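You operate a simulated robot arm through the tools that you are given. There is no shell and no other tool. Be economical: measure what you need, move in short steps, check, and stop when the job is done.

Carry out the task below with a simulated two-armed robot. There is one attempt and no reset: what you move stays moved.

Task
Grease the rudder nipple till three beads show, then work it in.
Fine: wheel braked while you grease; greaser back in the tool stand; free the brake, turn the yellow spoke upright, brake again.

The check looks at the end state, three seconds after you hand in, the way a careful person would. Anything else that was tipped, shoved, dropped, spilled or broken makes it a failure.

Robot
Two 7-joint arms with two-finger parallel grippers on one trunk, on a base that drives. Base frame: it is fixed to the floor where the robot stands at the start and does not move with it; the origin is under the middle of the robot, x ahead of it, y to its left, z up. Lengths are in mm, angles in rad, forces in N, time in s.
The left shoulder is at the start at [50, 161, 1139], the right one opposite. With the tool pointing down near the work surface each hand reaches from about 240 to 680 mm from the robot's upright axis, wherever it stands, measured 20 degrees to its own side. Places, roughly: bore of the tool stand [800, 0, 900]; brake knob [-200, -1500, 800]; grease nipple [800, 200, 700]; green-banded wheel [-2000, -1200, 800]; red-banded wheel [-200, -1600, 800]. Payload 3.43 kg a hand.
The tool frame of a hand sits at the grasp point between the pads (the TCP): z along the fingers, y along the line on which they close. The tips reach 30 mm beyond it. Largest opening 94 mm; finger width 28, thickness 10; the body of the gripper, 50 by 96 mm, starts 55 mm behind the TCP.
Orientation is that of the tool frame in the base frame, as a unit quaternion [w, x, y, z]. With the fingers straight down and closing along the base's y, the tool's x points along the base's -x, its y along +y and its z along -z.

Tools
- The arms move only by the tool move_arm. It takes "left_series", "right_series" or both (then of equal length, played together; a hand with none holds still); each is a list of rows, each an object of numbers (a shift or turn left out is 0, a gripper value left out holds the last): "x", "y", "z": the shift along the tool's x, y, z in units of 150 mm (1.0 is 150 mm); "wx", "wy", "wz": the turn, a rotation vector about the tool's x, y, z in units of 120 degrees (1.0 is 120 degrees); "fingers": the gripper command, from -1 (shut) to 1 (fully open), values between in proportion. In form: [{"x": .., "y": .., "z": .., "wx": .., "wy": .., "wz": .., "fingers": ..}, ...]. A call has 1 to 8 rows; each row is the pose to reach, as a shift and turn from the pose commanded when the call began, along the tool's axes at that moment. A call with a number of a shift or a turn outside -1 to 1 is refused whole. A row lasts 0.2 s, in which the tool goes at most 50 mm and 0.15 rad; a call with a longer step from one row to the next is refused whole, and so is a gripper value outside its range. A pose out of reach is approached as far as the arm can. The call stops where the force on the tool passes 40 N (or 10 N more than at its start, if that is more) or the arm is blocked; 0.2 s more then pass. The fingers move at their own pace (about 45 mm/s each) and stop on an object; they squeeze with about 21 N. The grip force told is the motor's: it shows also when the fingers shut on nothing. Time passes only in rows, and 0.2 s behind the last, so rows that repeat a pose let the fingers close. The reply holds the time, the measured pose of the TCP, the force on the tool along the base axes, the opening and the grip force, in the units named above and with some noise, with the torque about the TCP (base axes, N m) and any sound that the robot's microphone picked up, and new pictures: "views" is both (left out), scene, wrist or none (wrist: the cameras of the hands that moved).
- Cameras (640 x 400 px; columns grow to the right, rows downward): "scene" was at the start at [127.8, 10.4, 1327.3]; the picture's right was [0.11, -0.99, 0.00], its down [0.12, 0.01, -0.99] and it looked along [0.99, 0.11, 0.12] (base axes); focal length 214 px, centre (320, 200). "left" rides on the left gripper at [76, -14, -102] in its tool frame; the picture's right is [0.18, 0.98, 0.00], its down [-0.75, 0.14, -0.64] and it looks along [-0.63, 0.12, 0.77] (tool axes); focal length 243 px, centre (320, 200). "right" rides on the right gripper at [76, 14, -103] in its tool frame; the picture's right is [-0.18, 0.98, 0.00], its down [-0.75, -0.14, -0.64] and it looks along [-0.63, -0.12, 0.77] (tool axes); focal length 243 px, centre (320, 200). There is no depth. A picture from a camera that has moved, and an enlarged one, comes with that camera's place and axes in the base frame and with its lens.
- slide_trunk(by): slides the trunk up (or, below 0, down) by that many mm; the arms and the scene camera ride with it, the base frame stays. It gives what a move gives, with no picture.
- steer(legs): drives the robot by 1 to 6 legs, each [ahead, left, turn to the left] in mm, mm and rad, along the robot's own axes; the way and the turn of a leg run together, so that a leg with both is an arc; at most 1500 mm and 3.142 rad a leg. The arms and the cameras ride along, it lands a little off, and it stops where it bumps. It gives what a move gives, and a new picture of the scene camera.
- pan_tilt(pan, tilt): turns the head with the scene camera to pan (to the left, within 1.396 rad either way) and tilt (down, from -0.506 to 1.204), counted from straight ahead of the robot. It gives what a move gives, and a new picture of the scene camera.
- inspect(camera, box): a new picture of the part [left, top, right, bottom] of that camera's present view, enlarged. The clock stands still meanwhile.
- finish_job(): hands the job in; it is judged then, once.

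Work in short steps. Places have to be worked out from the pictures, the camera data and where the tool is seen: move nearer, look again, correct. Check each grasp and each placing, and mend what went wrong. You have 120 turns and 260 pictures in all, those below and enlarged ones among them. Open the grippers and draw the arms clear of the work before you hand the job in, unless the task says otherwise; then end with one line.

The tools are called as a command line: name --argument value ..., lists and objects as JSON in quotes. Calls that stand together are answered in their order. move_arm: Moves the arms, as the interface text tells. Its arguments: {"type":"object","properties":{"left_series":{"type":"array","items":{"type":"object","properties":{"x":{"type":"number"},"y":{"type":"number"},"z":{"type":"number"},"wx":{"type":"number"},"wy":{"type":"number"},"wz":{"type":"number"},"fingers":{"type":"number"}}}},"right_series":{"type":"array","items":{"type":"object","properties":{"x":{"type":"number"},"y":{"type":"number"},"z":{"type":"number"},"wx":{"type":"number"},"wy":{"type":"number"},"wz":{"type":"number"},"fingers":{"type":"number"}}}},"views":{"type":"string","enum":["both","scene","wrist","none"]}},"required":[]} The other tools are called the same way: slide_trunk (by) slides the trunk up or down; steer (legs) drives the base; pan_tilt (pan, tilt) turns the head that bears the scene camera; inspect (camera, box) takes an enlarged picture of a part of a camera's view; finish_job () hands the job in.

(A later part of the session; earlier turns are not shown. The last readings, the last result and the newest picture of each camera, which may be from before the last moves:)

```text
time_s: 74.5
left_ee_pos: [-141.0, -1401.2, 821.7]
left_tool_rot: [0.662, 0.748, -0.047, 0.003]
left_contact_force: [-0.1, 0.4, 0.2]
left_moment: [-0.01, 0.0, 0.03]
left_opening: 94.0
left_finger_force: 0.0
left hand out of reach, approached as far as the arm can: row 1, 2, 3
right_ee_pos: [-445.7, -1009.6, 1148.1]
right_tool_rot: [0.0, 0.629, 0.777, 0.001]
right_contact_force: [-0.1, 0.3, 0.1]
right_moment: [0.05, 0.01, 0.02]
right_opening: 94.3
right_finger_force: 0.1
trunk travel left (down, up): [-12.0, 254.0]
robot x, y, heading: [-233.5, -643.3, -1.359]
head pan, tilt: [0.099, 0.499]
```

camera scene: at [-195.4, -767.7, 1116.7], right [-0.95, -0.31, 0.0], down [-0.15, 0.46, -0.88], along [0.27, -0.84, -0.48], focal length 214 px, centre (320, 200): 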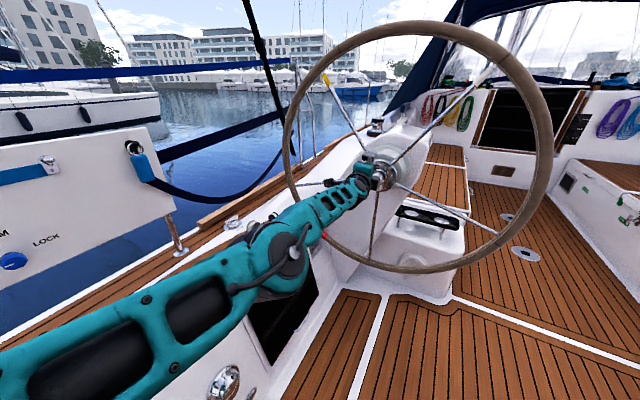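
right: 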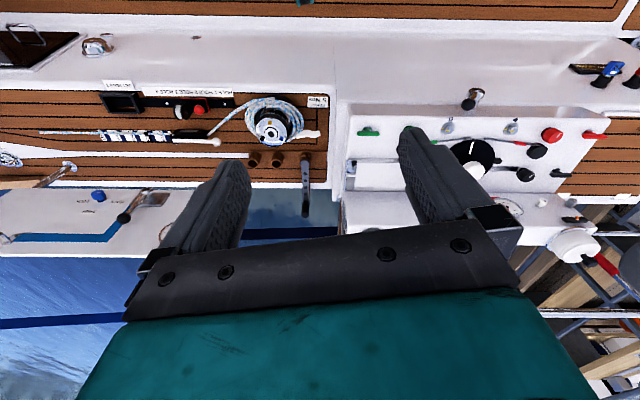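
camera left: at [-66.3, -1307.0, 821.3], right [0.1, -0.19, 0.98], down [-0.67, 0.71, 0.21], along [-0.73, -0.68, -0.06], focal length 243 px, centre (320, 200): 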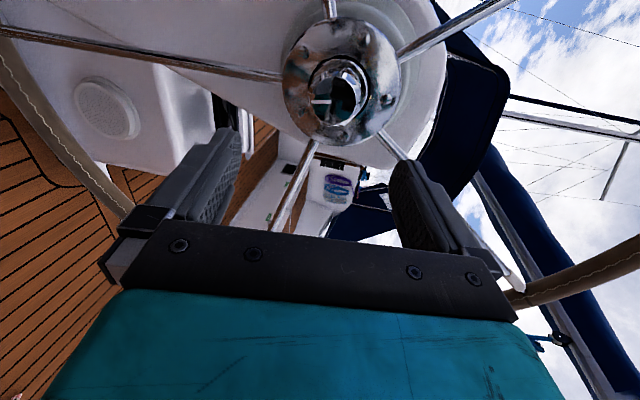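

I drop the trunk 12 mm and lower slightly more.

slide_trunk --by -12

move_arm --left_series '[{"y": -0.06, "z": -0.05}]' --views "wrist"

inspect --camera "left" --box '[240, 0, 440, 150]'

```text
time_s: 75.1
left_ee_pos: [-142.1, -1400.8, 809.7]
left_tool_rot: [0.662, 0.748, -0.047, 0.002]
left_contact_force: [-0.2, 0.2, -0.8]
left_moment: [0.0, -0.01, -0.04]
left_opening: 93.8
left_finger_force: 0.0
right_ee_pos: [-445.4, -1009.6, 1136.8]
right_tool_rot: [0.001, 0.629, 0.777, 0.001]
right_contact_force: [-0.2, 0.3, -0.3]
right_moment: [-0.04, 0.02, 0.03]
right_opening: 93.9
right_finger_force: 0.1
trunk travel left (down, up): [0.0, 266.0]
robot x, y, heading: [-233.6, -644.0, -1.362]
head pan, tilt: [0.099, 0.499]
```

```text
time_s: 75.5
left_ee_pos: [-141.2, -1401.3, 811.1]
left_tool_rot: [0.661, 0.749, -0.047, 0.002]
left_contact_force: [0.7, -0.4, -0.3]
left_moment: [-0.01, -0.01, -0.03]
left_opening: 94.2
left_finger_force: 0.0
left hand out of reach, approached as far as the arm can: row 1
right_ee_pos: [-445.2, -1009.8, 1136.3]
right_tool_rot: [0.002, 0.629, 0.777, 0.001]
right_contact_force: [0.3, -0.3, 0.3]
right_moment: [-0.01, -0.02, 0.01]
right_opening: 94.1
right_finger_force: 0.1
trunk travel left (down, up): [0.0, 266.0]
robot x, y, heading: [-234.9, -642.9, -1.366]
head pan, tilt: [0.099, 0.499]
camera left: at [-59.2, -1303.3, 815.1], right [0.11, -0.13, 0.99], down [-0.72, 0.67, 0.17], along [-0.68, -0.73, -0.02], focal length 243 px, centre (320, 200)
```

left: 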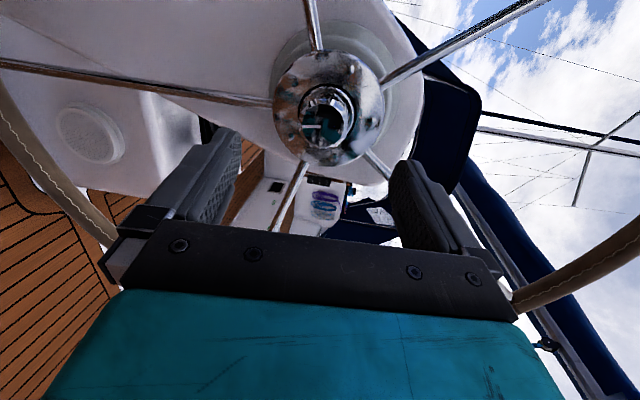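

```text
2.67 times, centred on (340, 75) of left
camera zoom: at [-59.2, -1303.3, 815.1], right [0.11, -0.13, 0.99], down [-0.72, 0.67, 0.17], along [-0.68, -0.73, -0.02], focal length 647 px, centre (267, 533)
```

zoom: 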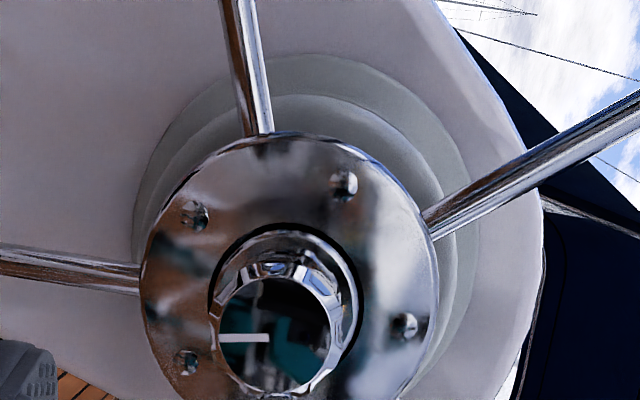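

The knob face is at [-168,-1525,801] with its axis close to base y. I pitch down a touch to drop the remaining 10 mm.

move_arm --left_series '[{"y": -0.06, "x": -0.1, "wx": 0.02, "z": 0.0}, {"y": -0.1, "x": -0.15, "wx": 0.03, "z": 0.0}]' --views "none"

```text
time_s: 76.1
left_ee_pos: [-156.7, -1392.4, 786.3]
left_tool_rot: [0.638, 0.769, -0.047, 0.003]
left_contact_force: [-0.8, 0.0, 0.0]
left_moment: [0.04, 0.02, 0.02]
left_opening: 93.9
left_finger_force: 0.0
left hand out of reach, approached as far as the arm can: row 2
right_ee_pos: [-446.3, -1009.0, 1136.8]
right_tool_rot: [0.001, 0.628, 0.778, 0.0]
right_contact_force: [0.0, 0.1, 0.1]
right_moment: [0.02, 0.0, 0.03]
right_opening: 93.9
right_finger_force: 0.1
trunk travel left (down, up): [0.0, 266.0]
robot x, y, heading: [-232.5, -643.9, -1.36]
head pan, tilt: [0.099, 0.499]
```

I level the pitch back a little and see what height results.

move_arm --left_series '[{"wx": -0.03}]' --views "none"

```text
time_s: 76.5
left_ee_pos: [-158.4, -1393.8, 794.4]
left_tool_rot: [0.658, 0.752, -0.045, 0.005]
left_contact_force: [0.4, 0.3, 0.1]
left_moment: [-0.01, 0.01, 0.01]
left_opening: 93.9
left_finger_force: 0.1
left hand out of reach, approached as far as the arm can: row 1
right_ee_pos: [-445.7, -1009.8, 1135.5]
right_tool_rot: [0.001, 0.628, 0.778, 0.0]
right_contact_force: [-0.5, 0.7, -0.2]
right_moment: [-0.01, 0.0, -0.02]
right_opening: 94.1
right_finger_force: 0.2
trunk travel left (down, up): [0.0, 266.0]
robot x, y, heading: [-235.7, -643.4, -1.36]
head pan, tilt: [0.099, 0.499]
```

Good: the hand is level with the knob. I raise the trunk 6 mm and drive most of the way in.

slide_trunk --by 7

steer --legs '[[68, -20, 0]]'

move_arm --left_series '[{"x": 0.0}]' --views "wrist"

```text
time_s: 77.0
left_ee_pos: [-159.4, -1393.9, 801.7]
left_tool_rot: [0.658, 0.752, -0.044, 0.005]
left_contact_force: [0.5, -0.4, -0.6]
left_moment: [0.0, -0.01, 0.03]
left_opening: 93.9
left_finger_force: 0.1
right_ee_pos: [-446.3, -1010.1, 1142.9]
right_tool_rot: [0.0, 0.629, 0.778, 0.0]
right_contact_force: [-0.5, 0.0, 0.0]
right_moment: [-0.03, -0.01, 0.04]
right_opening: 94.2
right_finger_force: 0.1
trunk travel left (down, up): [-7.0, 259.0]
robot x, y, heading: [-235.0, -642.4, -1.357]
head pan, tilt: [0.099, 0.499]
```

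```text
time_s: 78.1
left_ee_pos: [-163.8, -1464.7, 802.2]
left_tool_rot: [0.657, 0.752, -0.044, 0.006]
left_contact_force: [-0.5, 0.0, -0.3]
left_moment: [-0.02, 0.01, 0.01]
left_opening: 94.0
left_finger_force: 0.1
right_ee_pos: [-451.5, -1081.5, 1142.3]
right_tool_rot: [0.001, 0.629, 0.778, 0.001]
right_contact_force: [0.1, -0.8, -0.3]
right_moment: [0.0, 0.01, -0.03]
right_opening: 93.9
right_finger_force: 0.1
trunk travel left (down, up): [-7.0, 259.0]
robot x, y, heading: [-237.9, -710.6, -1.36]
head pan, tilt: [0.099, 0.499]
camera scene: at [-200.9, -838.9, 1111.6], right [-0.95, -0.31, 0.0], down [-0.15, 0.46, -0.88], along [0.27, -0.84, -0.48], focal length 214 px, centre (320, 200)
```

scene: 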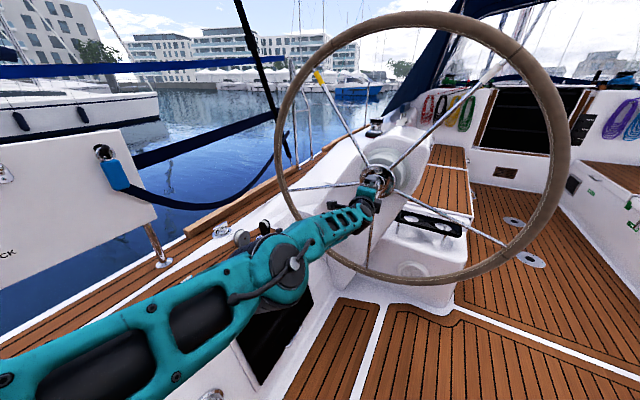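

```text
time_s: 78.5
left_ee_pos: [-164.4, -1464.3, 803.4]
left_tool_rot: [0.658, 0.752, -0.044, 0.005]
left_contact_force: [0.4, 0.4, 0.1]
left_moment: [-0.02, 0.0, -0.01]
left_opening: 93.8
left_finger_force: 0.0
right_ee_pos: [-451.5, -1080.5, 1142.9]
right_tool_rot: [0.0, 0.628, 0.778, 0.001]
right_contact_force: [0.0, -0.3, -0.7]
right_moment: [0.03, -0.02, 0.0]
right_opening: 93.6
right_finger_force: 0.0
trunk travel left (down, up): [-7.0, 259.0]
robot x, y, heading: [-236.4, -717.9, -1.363]
head pan, tilt: [0.099, 0.499]
camera left: at [-82.4, -1366.2, 807.8], right [0.11, -0.14, 0.98], down [-0.73, 0.66, 0.18], along [-0.68, -0.74, -0.03], focal length 243 px, centre (320, 200)
```

left: 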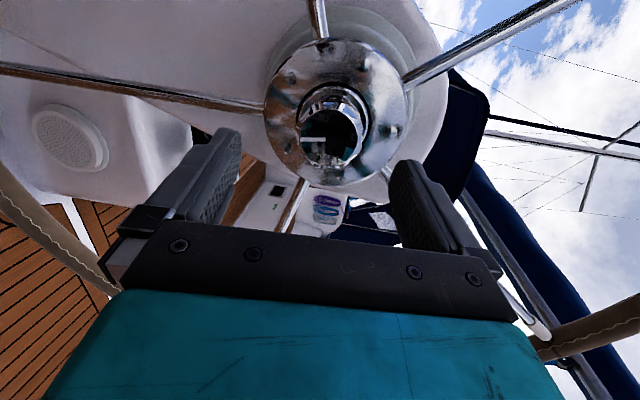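

The knob is centered between the fingers at [-168,-1530,800]. I drive in another 55 mm and then close.

steer --legs '[[56, -15, 0]]'

move_arm --left_series '[{"fingers": -1}, {"fingers": -1}, {"fingers": -1}, {"fingers": -1}]' --views "wrist"

```text
time_s: 79.4
left_ee_pos: [-166.3, -1521.6, 802.1]
left_tool_rot: [0.657, 0.752, -0.044, 0.006]
left_contact_force: [-0.1, -0.6, 0.3]
left_moment: [-0.02, 0.02, 0.02]
left_opening: 93.9
left_finger_force: 0.0
right_ee_pos: [-453.6, -1138.1, 1144.2]
right_tool_rot: [0.001, 0.629, 0.778, 0.0]
right_contact_force: [-0.3, -0.8, 0.4]
right_moment: [0.02, 0.04, 0.01]
right_opening: 94.0
right_finger_force: 0.0
trunk travel left (down, up): [-7.0, 259.0]
robot x, y, heading: [-240.2, -772.4, -1.358]
head pan, tilt: [0.099, 0.499]
camera scene: at [-203.4, -895.8, 1111.6], right [-0.95, -0.31, 0.0], down [-0.15, 0.46, -0.88], along [0.27, -0.84, -0.48], focal length 214 px, centre (320, 200)
```

scene: 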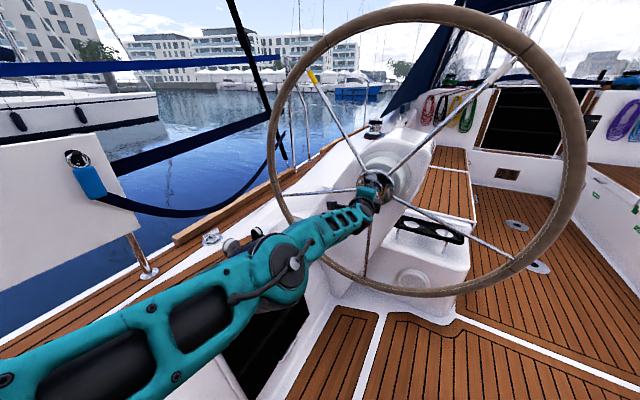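

```text
time_s: 80.4
left_ee_pos: [-166.1, -1522.2, 802.5]
left_tool_rot: [0.658, 0.752, -0.044, 0.006]
left_contact_force: [-0.3, -2.7, 3.0]
left_moment: [-0.63, 0.08, -0.38]
left_opening: 54.8
left_finger_force: 44.2
right_ee_pos: [-452.9, -1136.9, 1143.3]
right_tool_rot: [0.001, 0.629, 0.778, 0.0]
right_contact_force: [0.3, 0.5, -0.1]
right_moment: [0.04, 0.05, -0.01]
right_opening: 93.9
right_finger_force: 0.0
trunk travel left (down, up): [-7.0, 259.0]
robot x, y, heading: [-240.6, -773.5, -1.36]
head pan, tilt: [0.099, 0.499]
camera left: at [-84.9, -1423.2, 808.6], right [0.11, -0.14, 0.98], down [-0.73, 0.66, 0.18], along [-0.68, -0.74, -0.03], focal length 243 px, centre (320, 200)
```

left: 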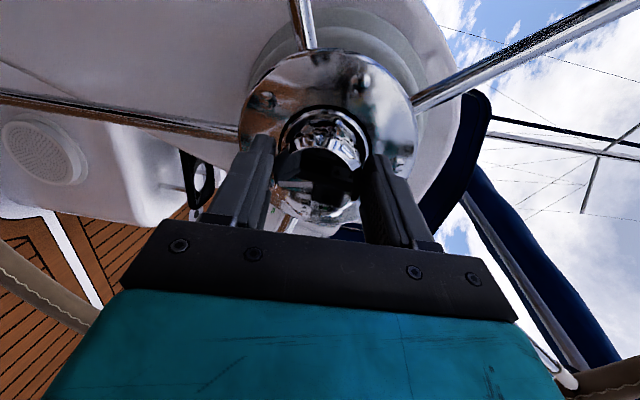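

The knob is gripped at 55 mm. I twist it clockwise, the usual way to tighten, and watch the torque.

move_arm --left_series '[{"wz": 0.06}, {"wz": 0.12}, {"wz": 0.18}, {"wz": 0.24}]' --views "wrist"

```text
time_s: 81.4
left_ee_pos: [-167.1, -1520.7, 806.5]
left_tool_rot: [0.635, 0.721, -0.222, 0.164]
left_contact_force: [3.8, -8.1, 4.2]
left_moment: [-1.11, 1.44, -0.37]
left_opening: 55.4
left_finger_force: 44.9
left hand out of reach, approached as far as the arm can: row 4
right_ee_pos: [-452.6, -1138.5, 1144.1]
right_tool_rot: [0.0, 0.628, 0.778, 0.0]
right_contact_force: [-0.9, -0.7, -0.2]
right_moment: [0.0, 0.04, -0.03]
right_opening: 94.0
right_finger_force: 0.1
trunk travel left (down, up): [-7.0, 259.0]
robot x, y, heading: [-241.2, -768.4, -1.357]
head pan, tilt: [0.099, 0.499]
camera left: at [-90.3, -1426.5, 848.2], right [-0.36, -0.11, 0.92], down [-0.68, 0.71, -0.18], along [-0.63, -0.7, -0.33], focal length 243 px, centre (320, 200)
```

left: 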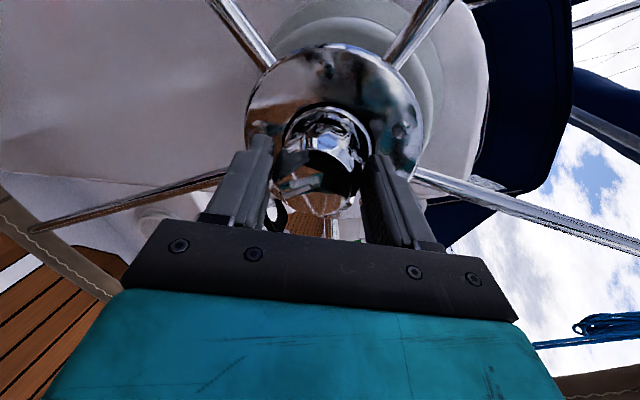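

Torque is 1.4 N·m with no stop. I check the index mark and whether the wheel turned.

inspect --camera "left" --box '[230, 80, 420, 230]'

inspect --camera "scene" --box '[250, 0, 600, 300]'

```text
2.67 times, centred on (325, 155) of left
camera zoom: at [-90.3, -1426.5, 848.2], right [-0.36, -0.11, 0.92], down [-0.68, 0.71, -0.18], along [-0.63, -0.7, -0.33], focal length 647 px, centre (307, 320)
```

zoom: 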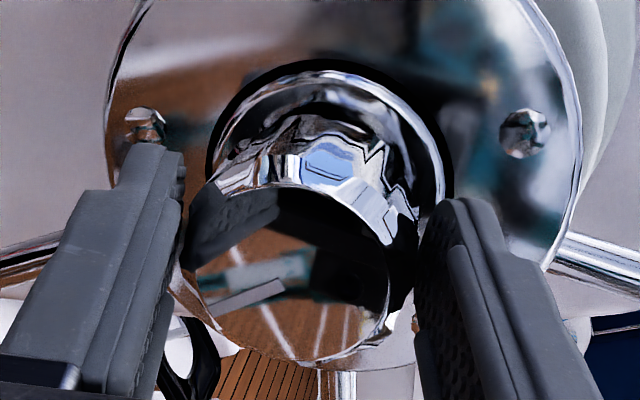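

```text
1.33 times, centred on (425, 150) of scene
camera zoom: at [-202.8, -895.8, 1111.6], right [-0.95, -0.31, 0.0], down [-0.15, 0.46, -0.88], along [0.27, -0.84, -0.48], focal length 286 px, centre (180, 267)
```

zoom: 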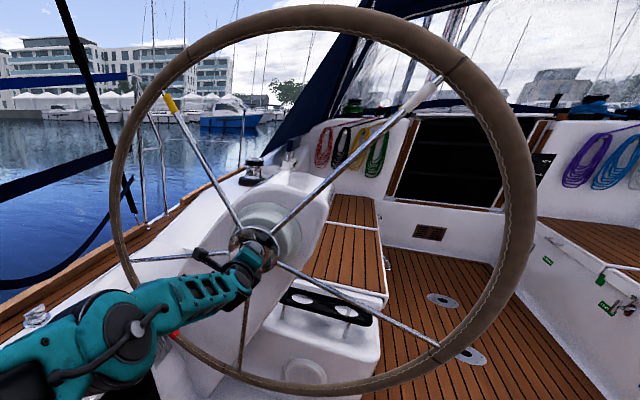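

The knob follows the hand (mark now about 7 o'clock) and the wheel stays still. I go on clockwise.

move_arm --left_series '[{"wz": 0.06}, {"wz": 0.12}, {"wz": 0.18}, {"wz": 0.24}, {"wz": 0.3}]' --views "wrist"

```text
time_s: 81.8
left_ee_pos: [-166.8, -1516.2, 805.4]
left_tool_rot: [0.627, 0.719, -0.241, 0.181]
left_contact_force: [-1.3, -24.4, -11.1]
left_moment: [-0.31, 0.2, -0.66]
left_opening: 55.0
left_finger_force: 45.2
left hand out of reach, approached as far as the arm can: row 1
right_ee_pos: [-454.2, -1140.2, 1142.8]
right_tool_rot: [0.0, 0.629, 0.778, 0.002]
right_contact_force: [-0.3, -0.6, -0.1]
right_moment: [0.02, -0.05, 0.06]
right_opening: 94.1
right_finger_force: 0.0
trunk travel left (down, up): [-7.0, 259.0]
robot x, y, heading: [-241.7, -770.1, -1.361]
head pan, tilt: [0.099, 0.499]
stopped in row 1 (left hand): the force on the tool passed its limit at 88 N (the readings are from after the stop); the commanded pose is now the measured one
camera left: at [-92.1, -1423.3, 853.9], right [-0.41, -0.12, 0.9], down [-0.67, 0.71, -0.21], along [-0.62, -0.69, -0.37], focal length 243 px, centre (320, 200)
```

left: 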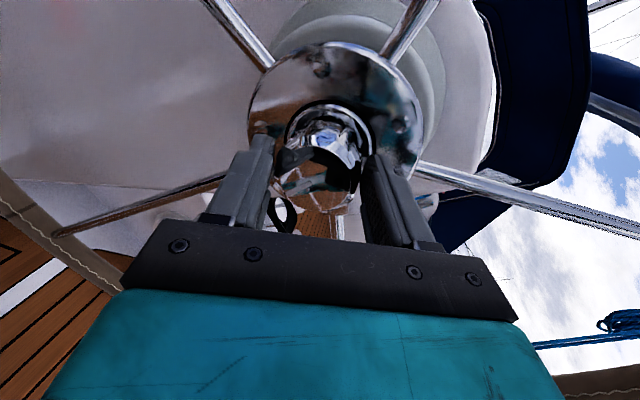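

The roll limit pushed on the knob, so I ratchet: open, roll back ~55°, grip again, twist clockwise.

move_arm --left_series '[{"fingers": 0.6}, {"fingers": 0.6}, {"fingers": 0.6}, {"wz": -0.07}, {"wz": -0.14}, {"wz": -0.21}, {"wz": -0.28}, {"wz": -0.35}]' --views "none"

move_arm --left_series '[{"wz": -0.07}, {"wz": -0.14}, {"wz": -0.2}, {"wz": -0.2}]' --views "wrist"

```text
time_s: 83.6
left_ee_pos: [-166.3, -1514.0, 810.7]
left_tool_rot: [0.652, 0.755, 0.034, -0.056]
left_contact_force: [-0.1, -0.4, 0.6]
left_moment: [0.03, -0.02, 0.01]
left_opening: 75.0
left_finger_force: 0.1
right_ee_pos: [-454.0, -1138.0, 1143.3]
right_tool_rot: [0.001, 0.629, 0.777, 0.0]
right_contact_force: [0.5, -1.0, 0.0]
right_moment: [0.02, 0.0, 0.0]
right_opening: 93.7
right_finger_force: 0.1
trunk travel left (down, up): [-7.0, 259.0]
robot x, y, heading: [-241.6, -771.0, -1.356]
head pan, tilt: [0.099, 0.499]
```

```text
time_s: 84.6
left_ee_pos: [-166.5, -1514.7, 810.9]
left_tool_rot: [0.626, 0.732, 0.191, -0.191]
left_contact_force: [-0.5, 0.4, -0.4]
left_moment: [-0.01, 0.01, -0.02]
left_opening: 75.4
left_finger_force: 0.1
right_ee_pos: [-453.7, -1139.1, 1143.9]
right_tool_rot: [0.0, 0.629, 0.777, 0.0]
right_contact_force: [0.0, -0.4, -0.3]
right_moment: [0.04, -0.03, -0.02]
right_opening: 93.7
right_finger_force: 0.0
trunk travel left (down, up): [-7.0, 259.0]
robot x, y, heading: [-242.4, -770.8, -1.359]
head pan, tilt: [0.099, 0.499]
camera left: at [-105.5, -1408.2, 775.0], right [0.67, -0.13, 0.73], down [-0.55, 0.58, 0.6], along [-0.51, -0.8, 0.32], focal length 243 px, centre (320, 200)
```

left: 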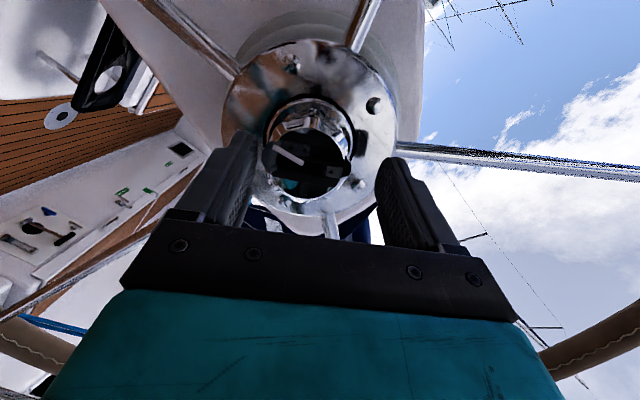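

The mark now sits near 7 o'clock in world. I shift down 9 mm to center the hand, then grip.

move_arm --left_series '[{"x": 0.03, "y": -0.05}, {"x": 0.03, "y": -0.05, "fingers": -1}, {"x": 0.03, "y": -0.05, "fingers": -1}, {"x": 0.03, "y": -0.05, "fingers": -1}]' --views "none"

move_arm --left_series '[{"wz": 0.06}, {"wz": 0.12}, {"wz": 0.18}, {"wz": 0.24}, {"wz": 0.3}, {"wz": 0.36}]' --views "wrist"

inspect --camera "left" --box '[230, 80, 420, 230]'

```text
time_s: 85.6
left_ee_pos: [-167.1, -1513.4, 802.5]
left_tool_rot: [0.625, 0.733, 0.192, -0.189]
left_contact_force: [-0.1, 0.2, -2.6]
left_moment: [-0.44, 0.11, 0.26]
left_opening: 52.2
left_finger_force: 42.6
right_ee_pos: [-453.4, -1137.3, 1143.9]
right_tool_rot: [0.001, 0.629, 0.778, 0.0]
right_contact_force: [-0.1, -1.0, 0.8]
right_moment: [0.02, 0.03, -0.02]
right_opening: 94.1
right_finger_force: 0.1
trunk travel left (down, up): [-7.0, 259.0]
robot x, y, heading: [-238.8, -768.9, -1.359]
head pan, tilt: [0.099, 0.499]
```

```text
time_s: 87.0
left_ee_pos: [-165.8, -1512.6, 805.6]
left_tool_rot: [0.651, 0.752, -0.09, 0.056]
left_contact_force: [0.3, 3.9, 2.7]
left_moment: [-0.76, 1.4, 0.47]
left_opening: 54.6
left_finger_force: 45.1
right_ee_pos: [-454.3, -1137.6, 1144.1]
right_tool_rot: [0.001, 0.629, 0.778, 0.0]
right_contact_force: [0.1, -0.5, 0.0]
right_moment: [0.0, 0.0, 0.03]
right_opening: 93.9
right_finger_force: 0.0
trunk travel left (down, up): [-7.0, 259.0]
robot x, y, heading: [-242.9, -770.5, -1.36]
head pan, tilt: [0.099, 0.499]
camera left: at [-85.7, -1415.7, 821.8], right [-0.03, -0.15, 0.99], down [-0.74, 0.66, 0.08], along [-0.67, -0.73, -0.12], focal length 243 px, centre (320, 200)
```

left: 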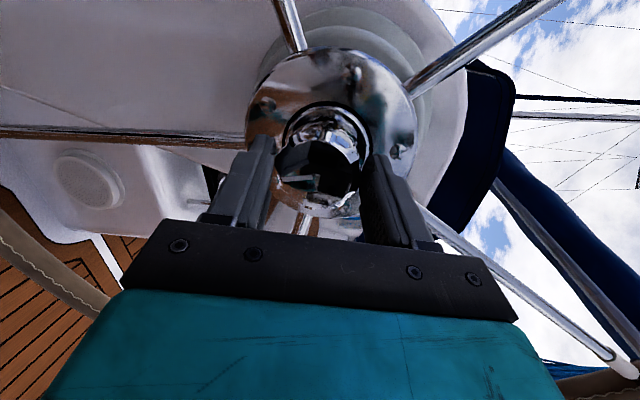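

```text
2.67 times, centred on (325, 155) of left
camera zoom: at [-85.7, -1415.7, 821.8], right [-0.03, -0.15, 0.99], down [-0.74, 0.66, 0.08], along [-0.67, -0.73, -0.12], focal length 647 px, centre (307, 320)
```

zoom: 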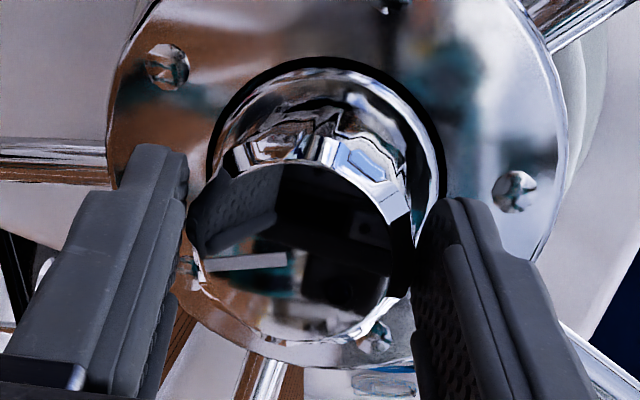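

The mark is still at about 5:30, so the fingers slip at ~1.4 N·m: the knob is at its clockwise stop, probably already braked. I release and back out to test the wheel itself with a gentle push on a spoke.

move_arm --left_series '[{"fingers": 1}, {"fingers": 1}, {"fingers": 1}, {"fingers": 1}]' --views "none"

steer --legs '[[-90, 19, 0], [0, 0, 0.13]]'

move_arm --left_series '[{"fingers": -1}, {"fingers": -1}, {"fingers": -1}, {"fingers": -1}, {"fingers": -1}]' --views "wrist"

```text
time_s: 88.0
left_ee_pos: [-167.2, -1513.7, 803.6]
left_tool_rot: [0.65, 0.752, -0.092, 0.056]
left_contact_force: [0.6, 0.6, 0.0]
left_moment: [0.02, 0.02, -0.05]
left_opening: 93.9
left_finger_force: 0.1
right_ee_pos: [-454.2, -1138.1, 1144.5]
right_tool_rot: [0.002, 0.628, 0.778, -0.001]
right_contact_force: [-0.3, 0.0, 0.6]
right_moment: [0.0, -0.02, 0.0]
right_opening: 94.0
right_finger_force: 0.1
trunk travel left (down, up): [-7.0, 259.0]
robot x, y, heading: [-240.2, -772.9, -1.362]
head pan, tilt: [0.099, 0.499]
```

```text
time_s: 89.7
left_ee_pos: [-71.4, -1406.1, 802.9]
left_tool_rot: [0.645, 0.757, -0.042, 0.097]
left_contact_force: [-0.2, 0.5, 0.2]
left_moment: [0.0, 0.01, 0.01]
left_opening: 94.0
left_finger_force: 0.1
right_ee_pos: [-404.6, -1070.6, 1144.4]
right_tool_rot: [0.001, 0.577, 0.817, 0.0]
right_contact_force: [-0.4, -0.2, -0.3]
right_moment: [0.01, 0.01, 0.01]
right_opening: 94.2
right_finger_force: 0.1
trunk travel left (down, up): [-7.0, 259.0]
robot x, y, heading: [-241.6, -679.3, -1.229]
head pan, tilt: [0.099, 0.499]
camera scene: at [-187.4, -799.0, 1111.7], right [-0.9, -0.43, 0.0], down [-0.2, 0.43, -0.88], along [0.37, -0.79, -0.48], focal length 214 px, centre (320, 200)
```

scene: 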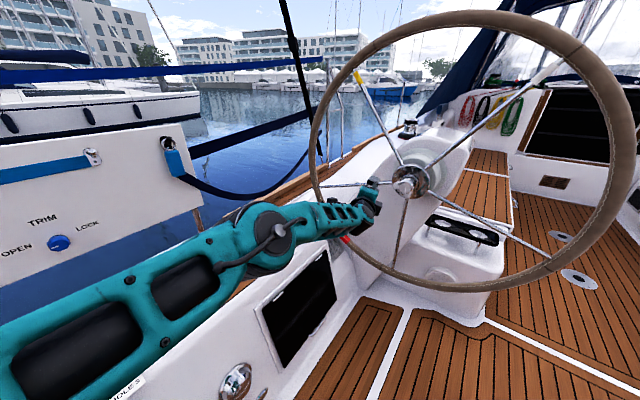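

```text
time_s: 90.9
left_ee_pos: [-71.6, -1406.0, 802.6]
left_tool_rot: [0.646, 0.756, -0.043, 0.098]
left_contact_force: [-1.0, -0.2, -0.5]
left_moment: [0.01, 0.0, -0.03]
left_opening: 0.0
left_finger_force: 10.3
right_ee_pos: [-405.2, -1070.2, 1144.3]
right_tool_rot: [0.002, 0.576, 0.817, 0.0]
right_contact_force: [0.5, 0.1, -0.1]
right_moment: [0.0, 0.02, -0.01]
right_opening: 94.0
right_finger_force: 0.0
trunk travel left (down, up): [-7.0, 259.0]
robot x, y, heading: [-243.4, -680.3, -1.229]
head pan, tilt: [0.099, 0.499]
camera left: at [-4.3, -1299.1, 820.7], right [-0.01, -0.15, 0.99], down [-0.82, 0.56, 0.08], along [-0.57, -0.81, -0.13], focal length 243 px, centre (320, 200)
```

left: 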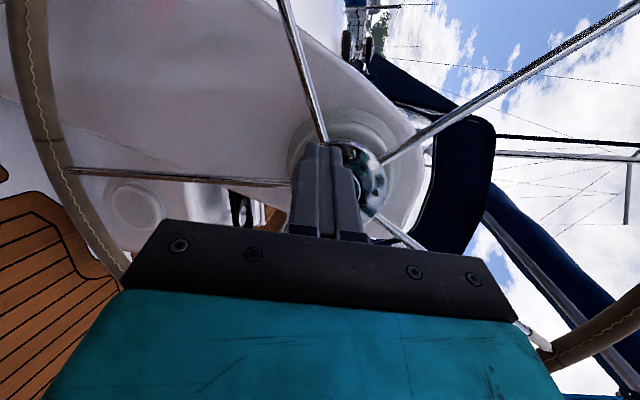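

The closed fingers line up just above the left spoke. I drive in 150 mm so the fingertips cross the wheel plane, then push down lightly.

steer --legs '[[141, -50, 0]]'

inspect --camera "left" --box '[160, 0, 480, 200]'

```text
time_s: 92.2
left_ee_pos: [-74.8, -1554.2, 802.2]
left_tool_rot: [0.645, 0.756, -0.043, 0.097]
left_contact_force: [0.6, 0.0, -0.2]
left_moment: [0.01, 0.0, 0.02]
left_opening: 0.0
left_finger_force: 21.3
right_ee_pos: [-404.8, -1219.3, 1142.3]
right_tool_rot: [0.002, 0.577, 0.817, 0.0]
right_contact_force: [0.3, 0.1, -0.6]
right_moment: [-0.02, -0.01, -0.01]
right_opening: 94.1
right_finger_force: 0.0
trunk travel left (down, up): [-7.0, 259.0]
robot x, y, heading: [-243.6, -828.3, -1.233]
head pan, tilt: [0.099, 0.499]
camera scene: at [-188.4, -947.4, 1111.7], right [-0.91, -0.42, 0.0], down [-0.2, 0.43, -0.88], along [0.37, -0.79, -0.48], focal length 214 px, centre (320, 200)
```

scene: 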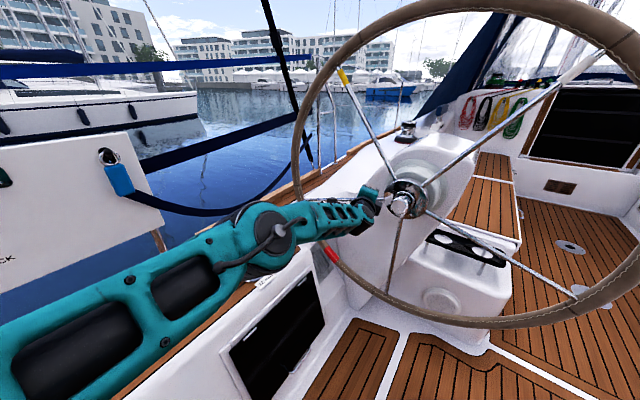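

```text
2.00 times, centred on (320, 100) of left
camera zoom: at [-6.3, -1447.8, 820.5], right [-0.01, -0.15, 0.99], down [-0.82, 0.56, 0.08], along [-0.57, -0.81, -0.13], focal length 485 px, centre (320, 400)
```

zoom: 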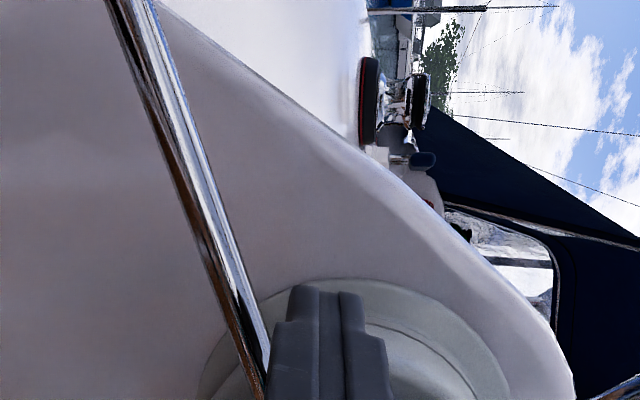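

The fingers sit right beside the spoke. I push down gently and watch the force.

move_arm --left_series '[{"y": -0.06, "wx": 0.01}, {"y": -0.12, "wx": 0.02}, {"y": -0.18, "wx": 0.03}]' --views "scene"

```text
time_s: 93.0
left_ee_pos: [-67.4, -1549.7, 776.7]
left_tool_rot: [0.621, 0.776, -0.04, 0.099]
left_contact_force: [-0.8, 0.5, -0.1]
left_moment: [0.0, -0.02, 0.02]
left_opening: 0.1
left_finger_force: 21.3
right_ee_pos: [-404.8, -1217.6, 1143.8]
right_tool_rot: [0.0, 0.578, 0.816, 0.0]
right_contact_force: [0.1, -1.5, -0.1]
right_moment: [-0.01, 0.01, -0.02]
right_opening: 93.9
right_finger_force: 0.1
trunk travel left (down, up): [-7.0, 259.0]
robot x, y, heading: [-241.8, -829.3, -1.231]
head pan, tilt: [0.099, 0.499]
camera scene: at [-188.4, -947.2, 1111.7], right [-0.91, -0.42, 0.0], down [-0.2, 0.43, -0.88], along [0.37, -0.79, -0.48], focal length 214 px, centre (320, 200)
```

scene: 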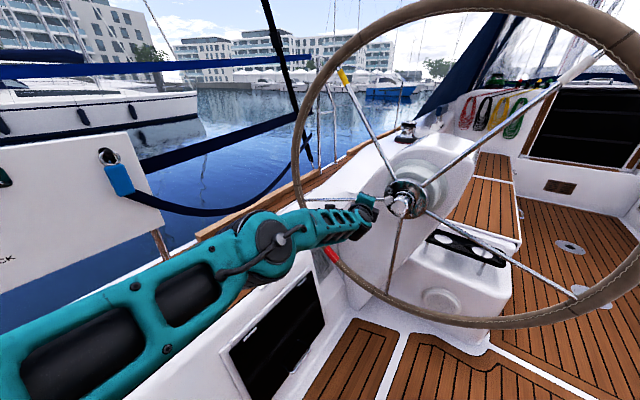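

No force and no wheel motion, so I may be in front of the spoke. I check the wrist view.

inspect --camera "left" --box '[160, 0, 480, 200]'

```text
2.00 times, centred on (320, 100) of left
camera zoom: at [-1.9, -1443.7, 801.0], right [0.0, -0.21, 0.98], down [-0.83, 0.55, 0.12], along [-0.56, -0.81, -0.18], focal length 485 px, centre (320, 400)
```

zoom: 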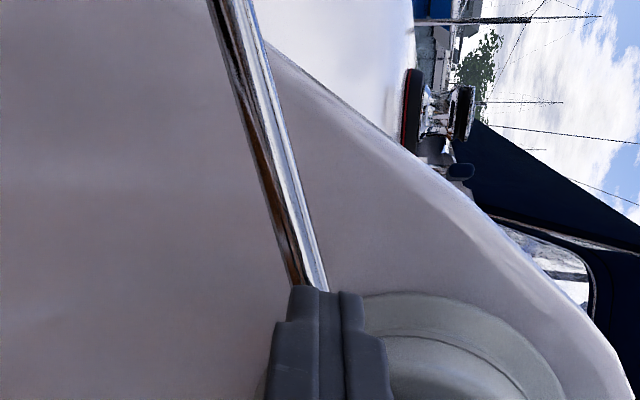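

The tips pass in front of the spoke. I raise 27 mm, drive in 40 mm more and push again.

move_arm --left_series '[{"y": 0.1, "wx": -0.01}, {"y": 0.19, "wx": -0.03}]' --views "none"

steer --legs '[[40, -14, 0]]'

move_arm --left_series '[{"y": -0.05, "wx": 0.01}, {"y": -0.1, "wx": 0.02}, {"y": -0.15, "wx": 0.03}]' --views "both"

```text
time_s: 93.6
left_ee_pos: [-72.3, -1556.0, 804.1]
left_tool_rot: [0.646, 0.756, -0.043, 0.096]
left_contact_force: [0.4, 0.2, -0.2]
left_moment: [0.02, 0.01, -0.02]
left_opening: 0.1
left_finger_force: 21.5
right_ee_pos: [-406.5, -1218.9, 1144.0]
right_tool_rot: [0.001, 0.578, 0.816, 0.001]
right_contact_force: [-0.5, 0.5, -0.9]
right_moment: [-0.01, 0.0, 0.01]
right_opening: 94.2
right_finger_force: 0.0
trunk travel left (down, up): [-7.0, 259.0]
robot x, y, heading: [-240.3, -827.0, -1.227]
head pan, tilt: [0.099, 0.499]
```

```text
time_s: 94.5
left_ee_pos: [-73.3, -1598.8, 803.0]
left_tool_rot: [0.645, 0.757, -0.044, 0.096]
left_contact_force: [0.3, 0.2, 0.4]
left_moment: [0.04, 0.0, 0.04]
left_opening: 0.3
left_finger_force: 21.0
right_ee_pos: [-406.9, -1261.9, 1145.0]
right_tool_rot: [0.002, 0.577, 0.816, 0.0]
right_contact_force: [-0.1, -0.8, 0.0]
right_moment: [-0.01, 0.01, 0.06]
right_opening: 94.0
right_finger_force: 0.0
trunk travel left (down, up): [-7.0, 259.0]
robot x, y, heading: [-242.2, -874.0, -1.233]
head pan, tilt: [0.099, 0.499]
camera scene: at [-188.1, -989.5, 1111.6], right [-0.91, -0.42, 0.0], down [-0.2, 0.43, -0.88], along [0.37, -0.79, -0.48], focal length 214 px, centre (320, 200)
```

scene: 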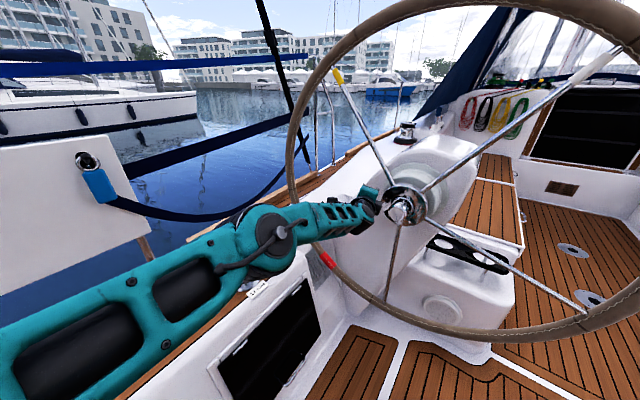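

```text
time_s: 95.3
left_ee_pos: [-69.3, -1594.7, 786.1]
left_tool_rot: [0.622, 0.775, -0.041, 0.1]
left_contact_force: [-2.2, -4.6, 6.6]
left_moment: [-0.18, 0.11, 0.01]
left_opening: 0.0
left_finger_force: 21.2
right_ee_pos: [-406.2, -1260.7, 1143.7]
right_tool_rot: [0.001, 0.579, 0.816, 0.0]
right_contact_force: [0.0, 0.2, -0.6]
right_moment: [0.02, -0.02, -0.01]
right_opening: 93.9
right_finger_force: 0.1
trunk travel left (down, up): [-7.0, 259.0]
robot x, y, heading: [-243.3, -871.5, -1.233]
head pan, tilt: [0.099, 0.499]
camera scene: at [-188.4, -988.9, 1112.0], right [-0.91, -0.42, 0.0], down [-0.2, 0.43, -0.88], along [0.37, -0.8, -0.48], focal length 214 px, centre (320, 200)
camera left: at [-3.1, -1488.4, 810.0], right [0.0, -0.21, 0.98], down [-0.83, 0.55, 0.11], along [-0.56, -0.81, -0.17], focal length 243 px, centre (320, 200)
```

scene: 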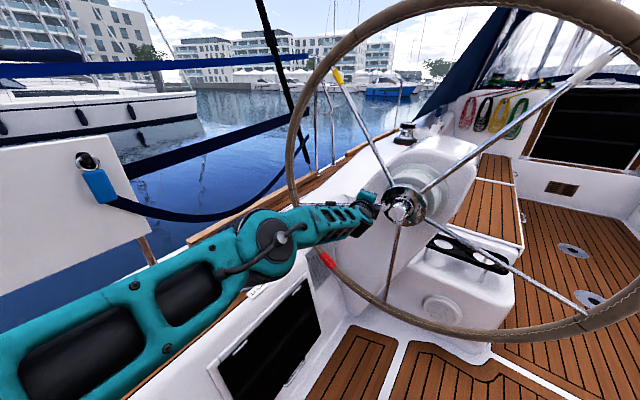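
left: 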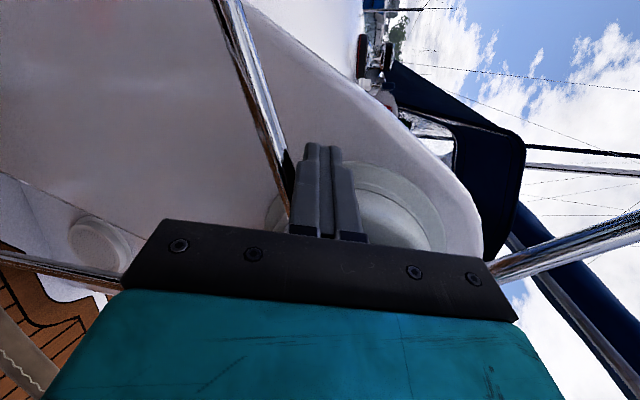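

I'm in contact at 7 N and the yellow tip hasn't moved. I push a bit harder.

move_arm --left_series '[{"y": -0.06, "wx": 0.01}, {"y": -0.12, "wx": 0.02}]' --views "scene"

```text
time_s: 95.9
left_ee_pos: [-68.2, -1598.1, 784.6]
left_tool_rot: [0.619, 0.778, -0.038, 0.102]
left_contact_force: [-0.5, -1.2, 5.7]
left_moment: [-0.12, 0.08, 0.02]
left_opening: 0.1
left_finger_force: 21.0
right_ee_pos: [-405.5, -1260.8, 1143.8]
right_tool_rot: [0.001, 0.578, 0.816, 0.0]
right_contact_force: [-0.3, -0.1, -0.6]
right_moment: [-0.03, 0.01, 0.0]
right_opening: 94.0
right_finger_force: 0.1
trunk travel left (down, up): [-7.0, 259.0]
robot x, y, heading: [-241.4, -870.1, -1.234]
head pan, tilt: [0.099, 0.499]
stopped in row 2 (left hand): the force on the tool passed its limit at 43 N (the readings are from after the stop); the commanded pose is now the measured one
camera scene: at [-188.3, -989.2, 1111.5], right [-0.91, -0.42, 0.0], down [-0.2, 0.43, -0.88], along [0.37, -0.8, -0.48], focal length 214 px, centre (320, 200)
```

scene: 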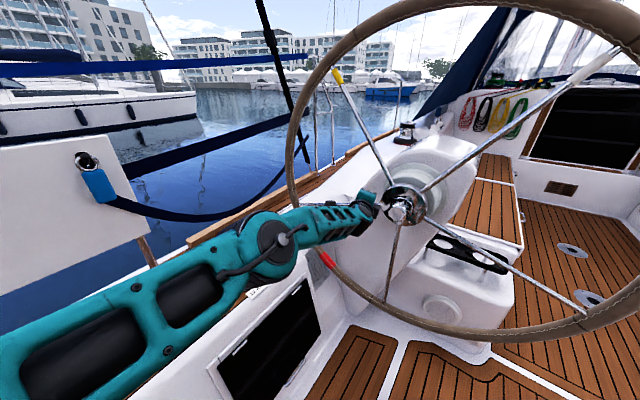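

43 N on the spoke moved nothing, so the wheel is braked already. I lift off and back out the same way.

move_arm --left_series '[{"y": 0.08, "wx": -0.01}, {"y": 0.15, "wx": -0.03}]' --views "none"

steer --legs '[[-190, 67, 0], [-150, -100, 0]]'

```text
time_s: 96.5
left_ee_pos: [-72.1, -1602.0, 806.1]
left_tool_rot: [0.641, 0.759, -0.043, 0.099]
left_contact_force: [-0.4, 0.5, 0.3]
left_moment: [0.02, -0.03, 0.01]
left_opening: 0.2
left_finger_force: 20.8
right_ee_pos: [-407.8, -1261.5, 1143.3]
right_tool_rot: [0.001, 0.578, 0.816, 0.001]
right_contact_force: [-0.1, -0.6, -0.9]
right_moment: [-0.04, 0.0, 0.02]
right_opening: 94.0
right_finger_force: 0.0
trunk travel left (down, up): [-7.0, 259.0]
robot x, y, heading: [-239.0, -869.4, -1.233]
head pan, tilt: [0.099, 0.499]
```

```text
time_s: 99.2
left_ee_pos: [-216.3, -1291.0, 803.5]
left_tool_rot: [0.642, 0.759, -0.044, 0.099]
left_contact_force: [-0.3, 0.3, -0.5]
left_moment: [0.01, -0.03, 0.03]
left_opening: 0.0
left_finger_force: 20.9
right_ee_pos: [-550.7, -947.8, 1144.3]
right_tool_rot: [0.001, 0.58, 0.815, 0.0]
right_contact_force: [-0.4, 0.3, -0.3]
right_moment: [0.0, 0.0, 0.0]
right_opening: 94.1
right_finger_force: 0.1
trunk travel left (down, up): [-7.0, 259.0]
robot x, y, heading: [-384.3, -555.1, -1.238]
head pan, tilt: [0.099, 0.499]
camera scene: at [-331.5, -677.6, 1111.7], right [-0.91, -0.42, 0.0], down [-0.2, 0.43, -0.88], along [0.37, -0.8, -0.48], focal length 214 px, centre (320, 200)
```

scene: 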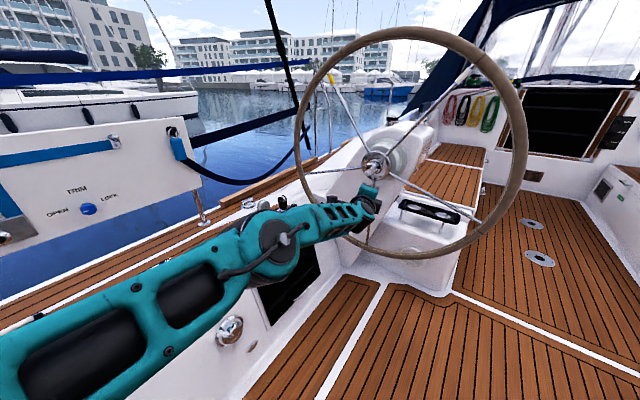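

I turn to face the console well back from it, slide left and raise the trunk.

steer --legs '[[0, 0, 1.238], [0, 480, 0]]'

slide_trunk --by 200

```text
time_s: 107.1
left_ee_pos: [359.8, -149.9, 804.4]
left_tool_rot: [0.463, 0.643, 0.407, 0.454]
left_contact_force: [-0.5, 0.3, 0.2]
left_moment: [-0.01, 0.0, 0.01]
left_opening: 0.0
left_finger_force: 20.8
right_ee_pos: [-72.4, -355.3, 1143.4]
right_tool_rot: [0.001, -0.004, 1.0, 0.001]
right_contact_force: [-0.4, 0.0, 0.8]
right_moment: [-0.02, -0.01, 0.0]
right_opening: 94.1
right_finger_force: 0.1
trunk travel left (down, up): [-7.0, 259.0]
robot x, y, heading: [-383.6, -74.9, 0.009]
head pan, tilt: [0.099, 0.499]
camera scene: at [-254.5, -62.3, 1111.7], right [0.11, -0.99, 0.0], down [-0.48, -0.05, -0.88], along [0.87, 0.09, -0.48], focal length 214 px, centre (320, 200)
```

scene: 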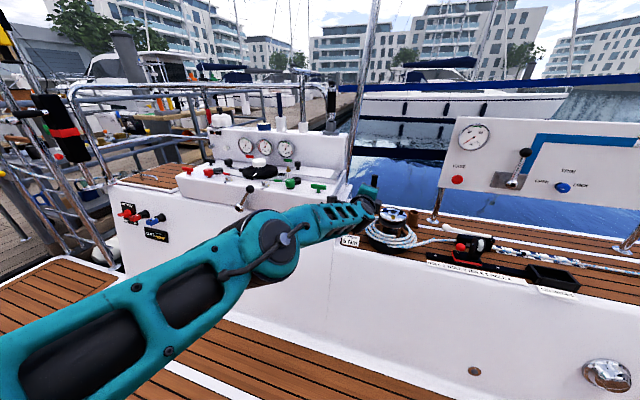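

```text
time_s: 109.2
left_ee_pos: [361.0, -150.9, 1005.5]
left_tool_rot: [0.464, 0.642, 0.408, 0.454]
left_contact_force: [0.6, 0.2, 0.3]
left_moment: [0.0, -0.01, -0.03]
left_opening: 0.0
left_finger_force: 20.1
right_ee_pos: [-70.1, -356.4, 1343.6]
right_tool_rot: [0.001, -0.004, 1.0, 0.0]
right_contact_force: [-0.8, -0.5, -0.6]
right_moment: [0.0, 0.03, -0.02]
right_opening: 93.9
right_finger_force: 0.0
trunk travel left (down, up): [-207.0, 59.0]
robot x, y, heading: [-386.6, -71.7, 0.006]
head pan, tilt: [0.099, 0.499]
```

Now I fold the left arm back to the tool-down posture in two steps.

move_arm --left_series '[{"x": 0.09, "y": 0.02, "z": -0.12, "wx": 0.034, "wy": 0.035, "wz": -0.048}, {"x": 0.18, "y": 0.04, "z": -0.25, "wx": 0.068, "wy": 0.07, "wz": -0.096}, {"x": 0.26, "y": 0.06, "z": -0.38, "wx": 0.102, "wy": 0.105, "wz": -0.145}, {"x": 0.35, "y": 0.08, "z": -0.5, "wx": 0.136, "wy": 0.139, "wz": -0.193}, {"x": 0.44, "y": 0.1, "z": -0.62, "wx": 0.17, "wy": 0.174, "wz": -0.241}, {"x": 0.52, "y": 0.11, "z": -0.75, "wx": 0.204, "wy": 0.209, "wz": -0.289}, {"x": 0.61, "y": 0.13, "z": -0.88, "wx": 0.238, "wy": 0.244, "wz": -0.337}, {"x": 0.7, "y": 0.15, "z": -1.0, "wx": 0.273, "wy": 0.279, "wz": -0.386}]' --views "none"

move_arm --left_series '[{"wx": 0.034, "wy": 0.035, "wz": -0.048}, {"wx": 0.068, "wy": 0.07, "wz": -0.096}, {"wx": 0.102, "wy": 0.105, "wz": -0.145}, {"wx": 0.136, "wy": 0.139, "wz": -0.193}, {"wx": 0.17, "wy": 0.174, "wz": -0.241}, {"wx": 0.204, "wy": 0.209, "wz": -0.289}, {"wx": 0.238, "wy": 0.244, "wz": -0.337, "fingers": 1}, {"wx": 0.273, "wy": 0.279, "wz": -0.386, "fingers": 1}]' --views "scene"

```text
time_s: 111.0
left_ee_pos: [245.6, -21.3, 1070.2]
left_tool_rot: [0.277, 0.383, 0.838, 0.27]
left_contact_force: [0.4, 0.3, -0.2]
left_moment: [0.0, -0.01, 0.01]
left_opening: 0.0
left_finger_force: 21.0
right_ee_pos: [-71.3, -355.2, 1342.7]
right_tool_rot: [0.001, -0.003, 1.0, 0.001]
right_contact_force: [-0.5, -0.2, -0.7]
right_moment: [0.01, -0.02, 0.03]
right_opening: 94.0
right_finger_force: 0.1
trunk travel left (down, up): [-207.0, 59.0]
robot x, y, heading: [-386.8, -73.8, 0.01]
head pan, tilt: [0.099, 0.499]
```

```text
time_s: 112.8
left_ee_pos: [218.7, -24.1, 1073.5]
left_tool_rot: [0.0, 0.001, 1.0, 0.0]
left_contact_force: [0.0, 0.3, 0.1]
left_moment: [-0.01, -0.05, -0.01]
left_opening: 50.4
left_finger_force: 0.1
left hand out of reach, approached as far as the arm can: row 7, 8
right_ee_pos: [-72.0, -354.8, 1343.4]
right_tool_rot: [0.001, -0.004, 1.0, 0.0]
right_contact_force: [0.5, -0.3, 0.3]
right_moment: [0.0, 0.0, 0.01]
right_opening: 94.1
right_finger_force: 0.0
trunk travel left (down, up): [-207.0, 59.0]
robot x, y, heading: [-383.3, -71.4, 0.004]
head pan, tilt: [0.099, 0.499]
camera scene: at [-254.6, -61.2, 1311.7], right [0.11, -0.99, 0.0], down [-0.48, -0.05, -0.88], along [0.87, 0.09, -0.48], focal length 214 px, centre (320, 200)
```

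scene: 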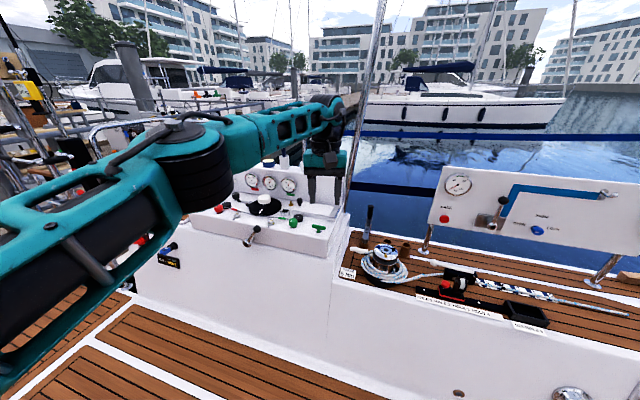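

The tool-down posture is back. I pull the hand in, left and up, open.

move_arm --left_series '[{"x": 0.15, "y": 0.12, "z": -0.2, "fingers": 1}, {"x": 0.3, "y": 0.25, "z": -0.4}, {"x": 0.45, "y": 0.37, "z": -0.6}, {"x": 0.6, "y": 0.5, "z": -0.8}, {"x": 0.75, "y": 0.6, "z": -1.0}]' --views "none"

steer --legs '[[350, 30, 0]]'

```text
time_s: 114.0
left_ee_pos: [104.1, 66.5, 1223.9]
left_tool_rot: [0.002, 0.002, 1.0, 0.001]
left_contact_force: [0.1, 1.0, 0.8]
left_moment: [-0.02, 0.02, 0.01]
left_opening: 94.2
left_finger_force: 0.0
right_ee_pos: [-71.3, -354.7, 1344.3]
right_tool_rot: [0.001, -0.003, 1.0, 0.001]
right_contact_force: [-0.5, 0.1, 0.3]
right_moment: [0.02, -0.03, 0.02]
right_opening: 94.4
right_finger_force: 0.0
trunk travel left (down, up): [-207.0, 59.0]
robot x, y, heading: [-385.5, -74.3, 0.008]
head pan, tilt: [0.099, 0.499]
```

```text
time_s: 116.3
left_ee_pos: [457.3, 102.6, 1223.9]
left_tool_rot: [0.0, -0.002, 1.0, 0.001]
left_contact_force: [0.1, -0.2, -0.2]
left_moment: [-0.02, -0.02, 0.02]
left_opening: 93.9
left_finger_force: 0.1
right_ee_pos: [284.5, -319.4, 1343.0]
right_tool_rot: [0.0, -0.007, 1.0, 0.001]
right_contact_force: [-0.1, -0.2, -0.4]
right_moment: [-0.05, 0.03, 0.01]
right_opening: 94.1
right_finger_force: 0.2
trunk travel left (down, up): [-207.0, 59.0]
robot x, y, heading: [-34.0, -36.0, 0.014]
head pan, tilt: [0.099, 0.499]
camera scene: at [98.0, -27.3, 1311.6], right [0.11, -0.99, 0.0], down [-0.48, -0.05, -0.88], along [0.87, 0.1, -0.48], focal length 214 px, centre (320, 200)
```

scene: 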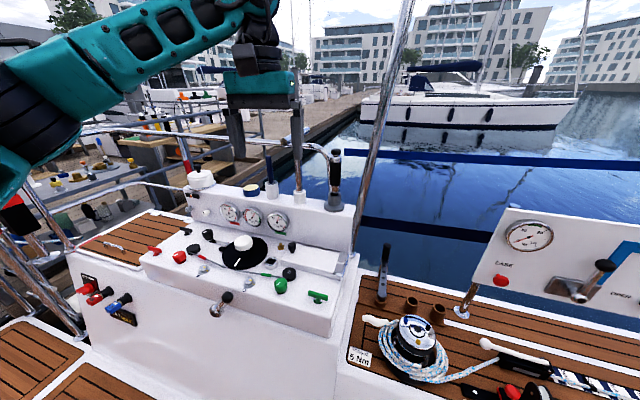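

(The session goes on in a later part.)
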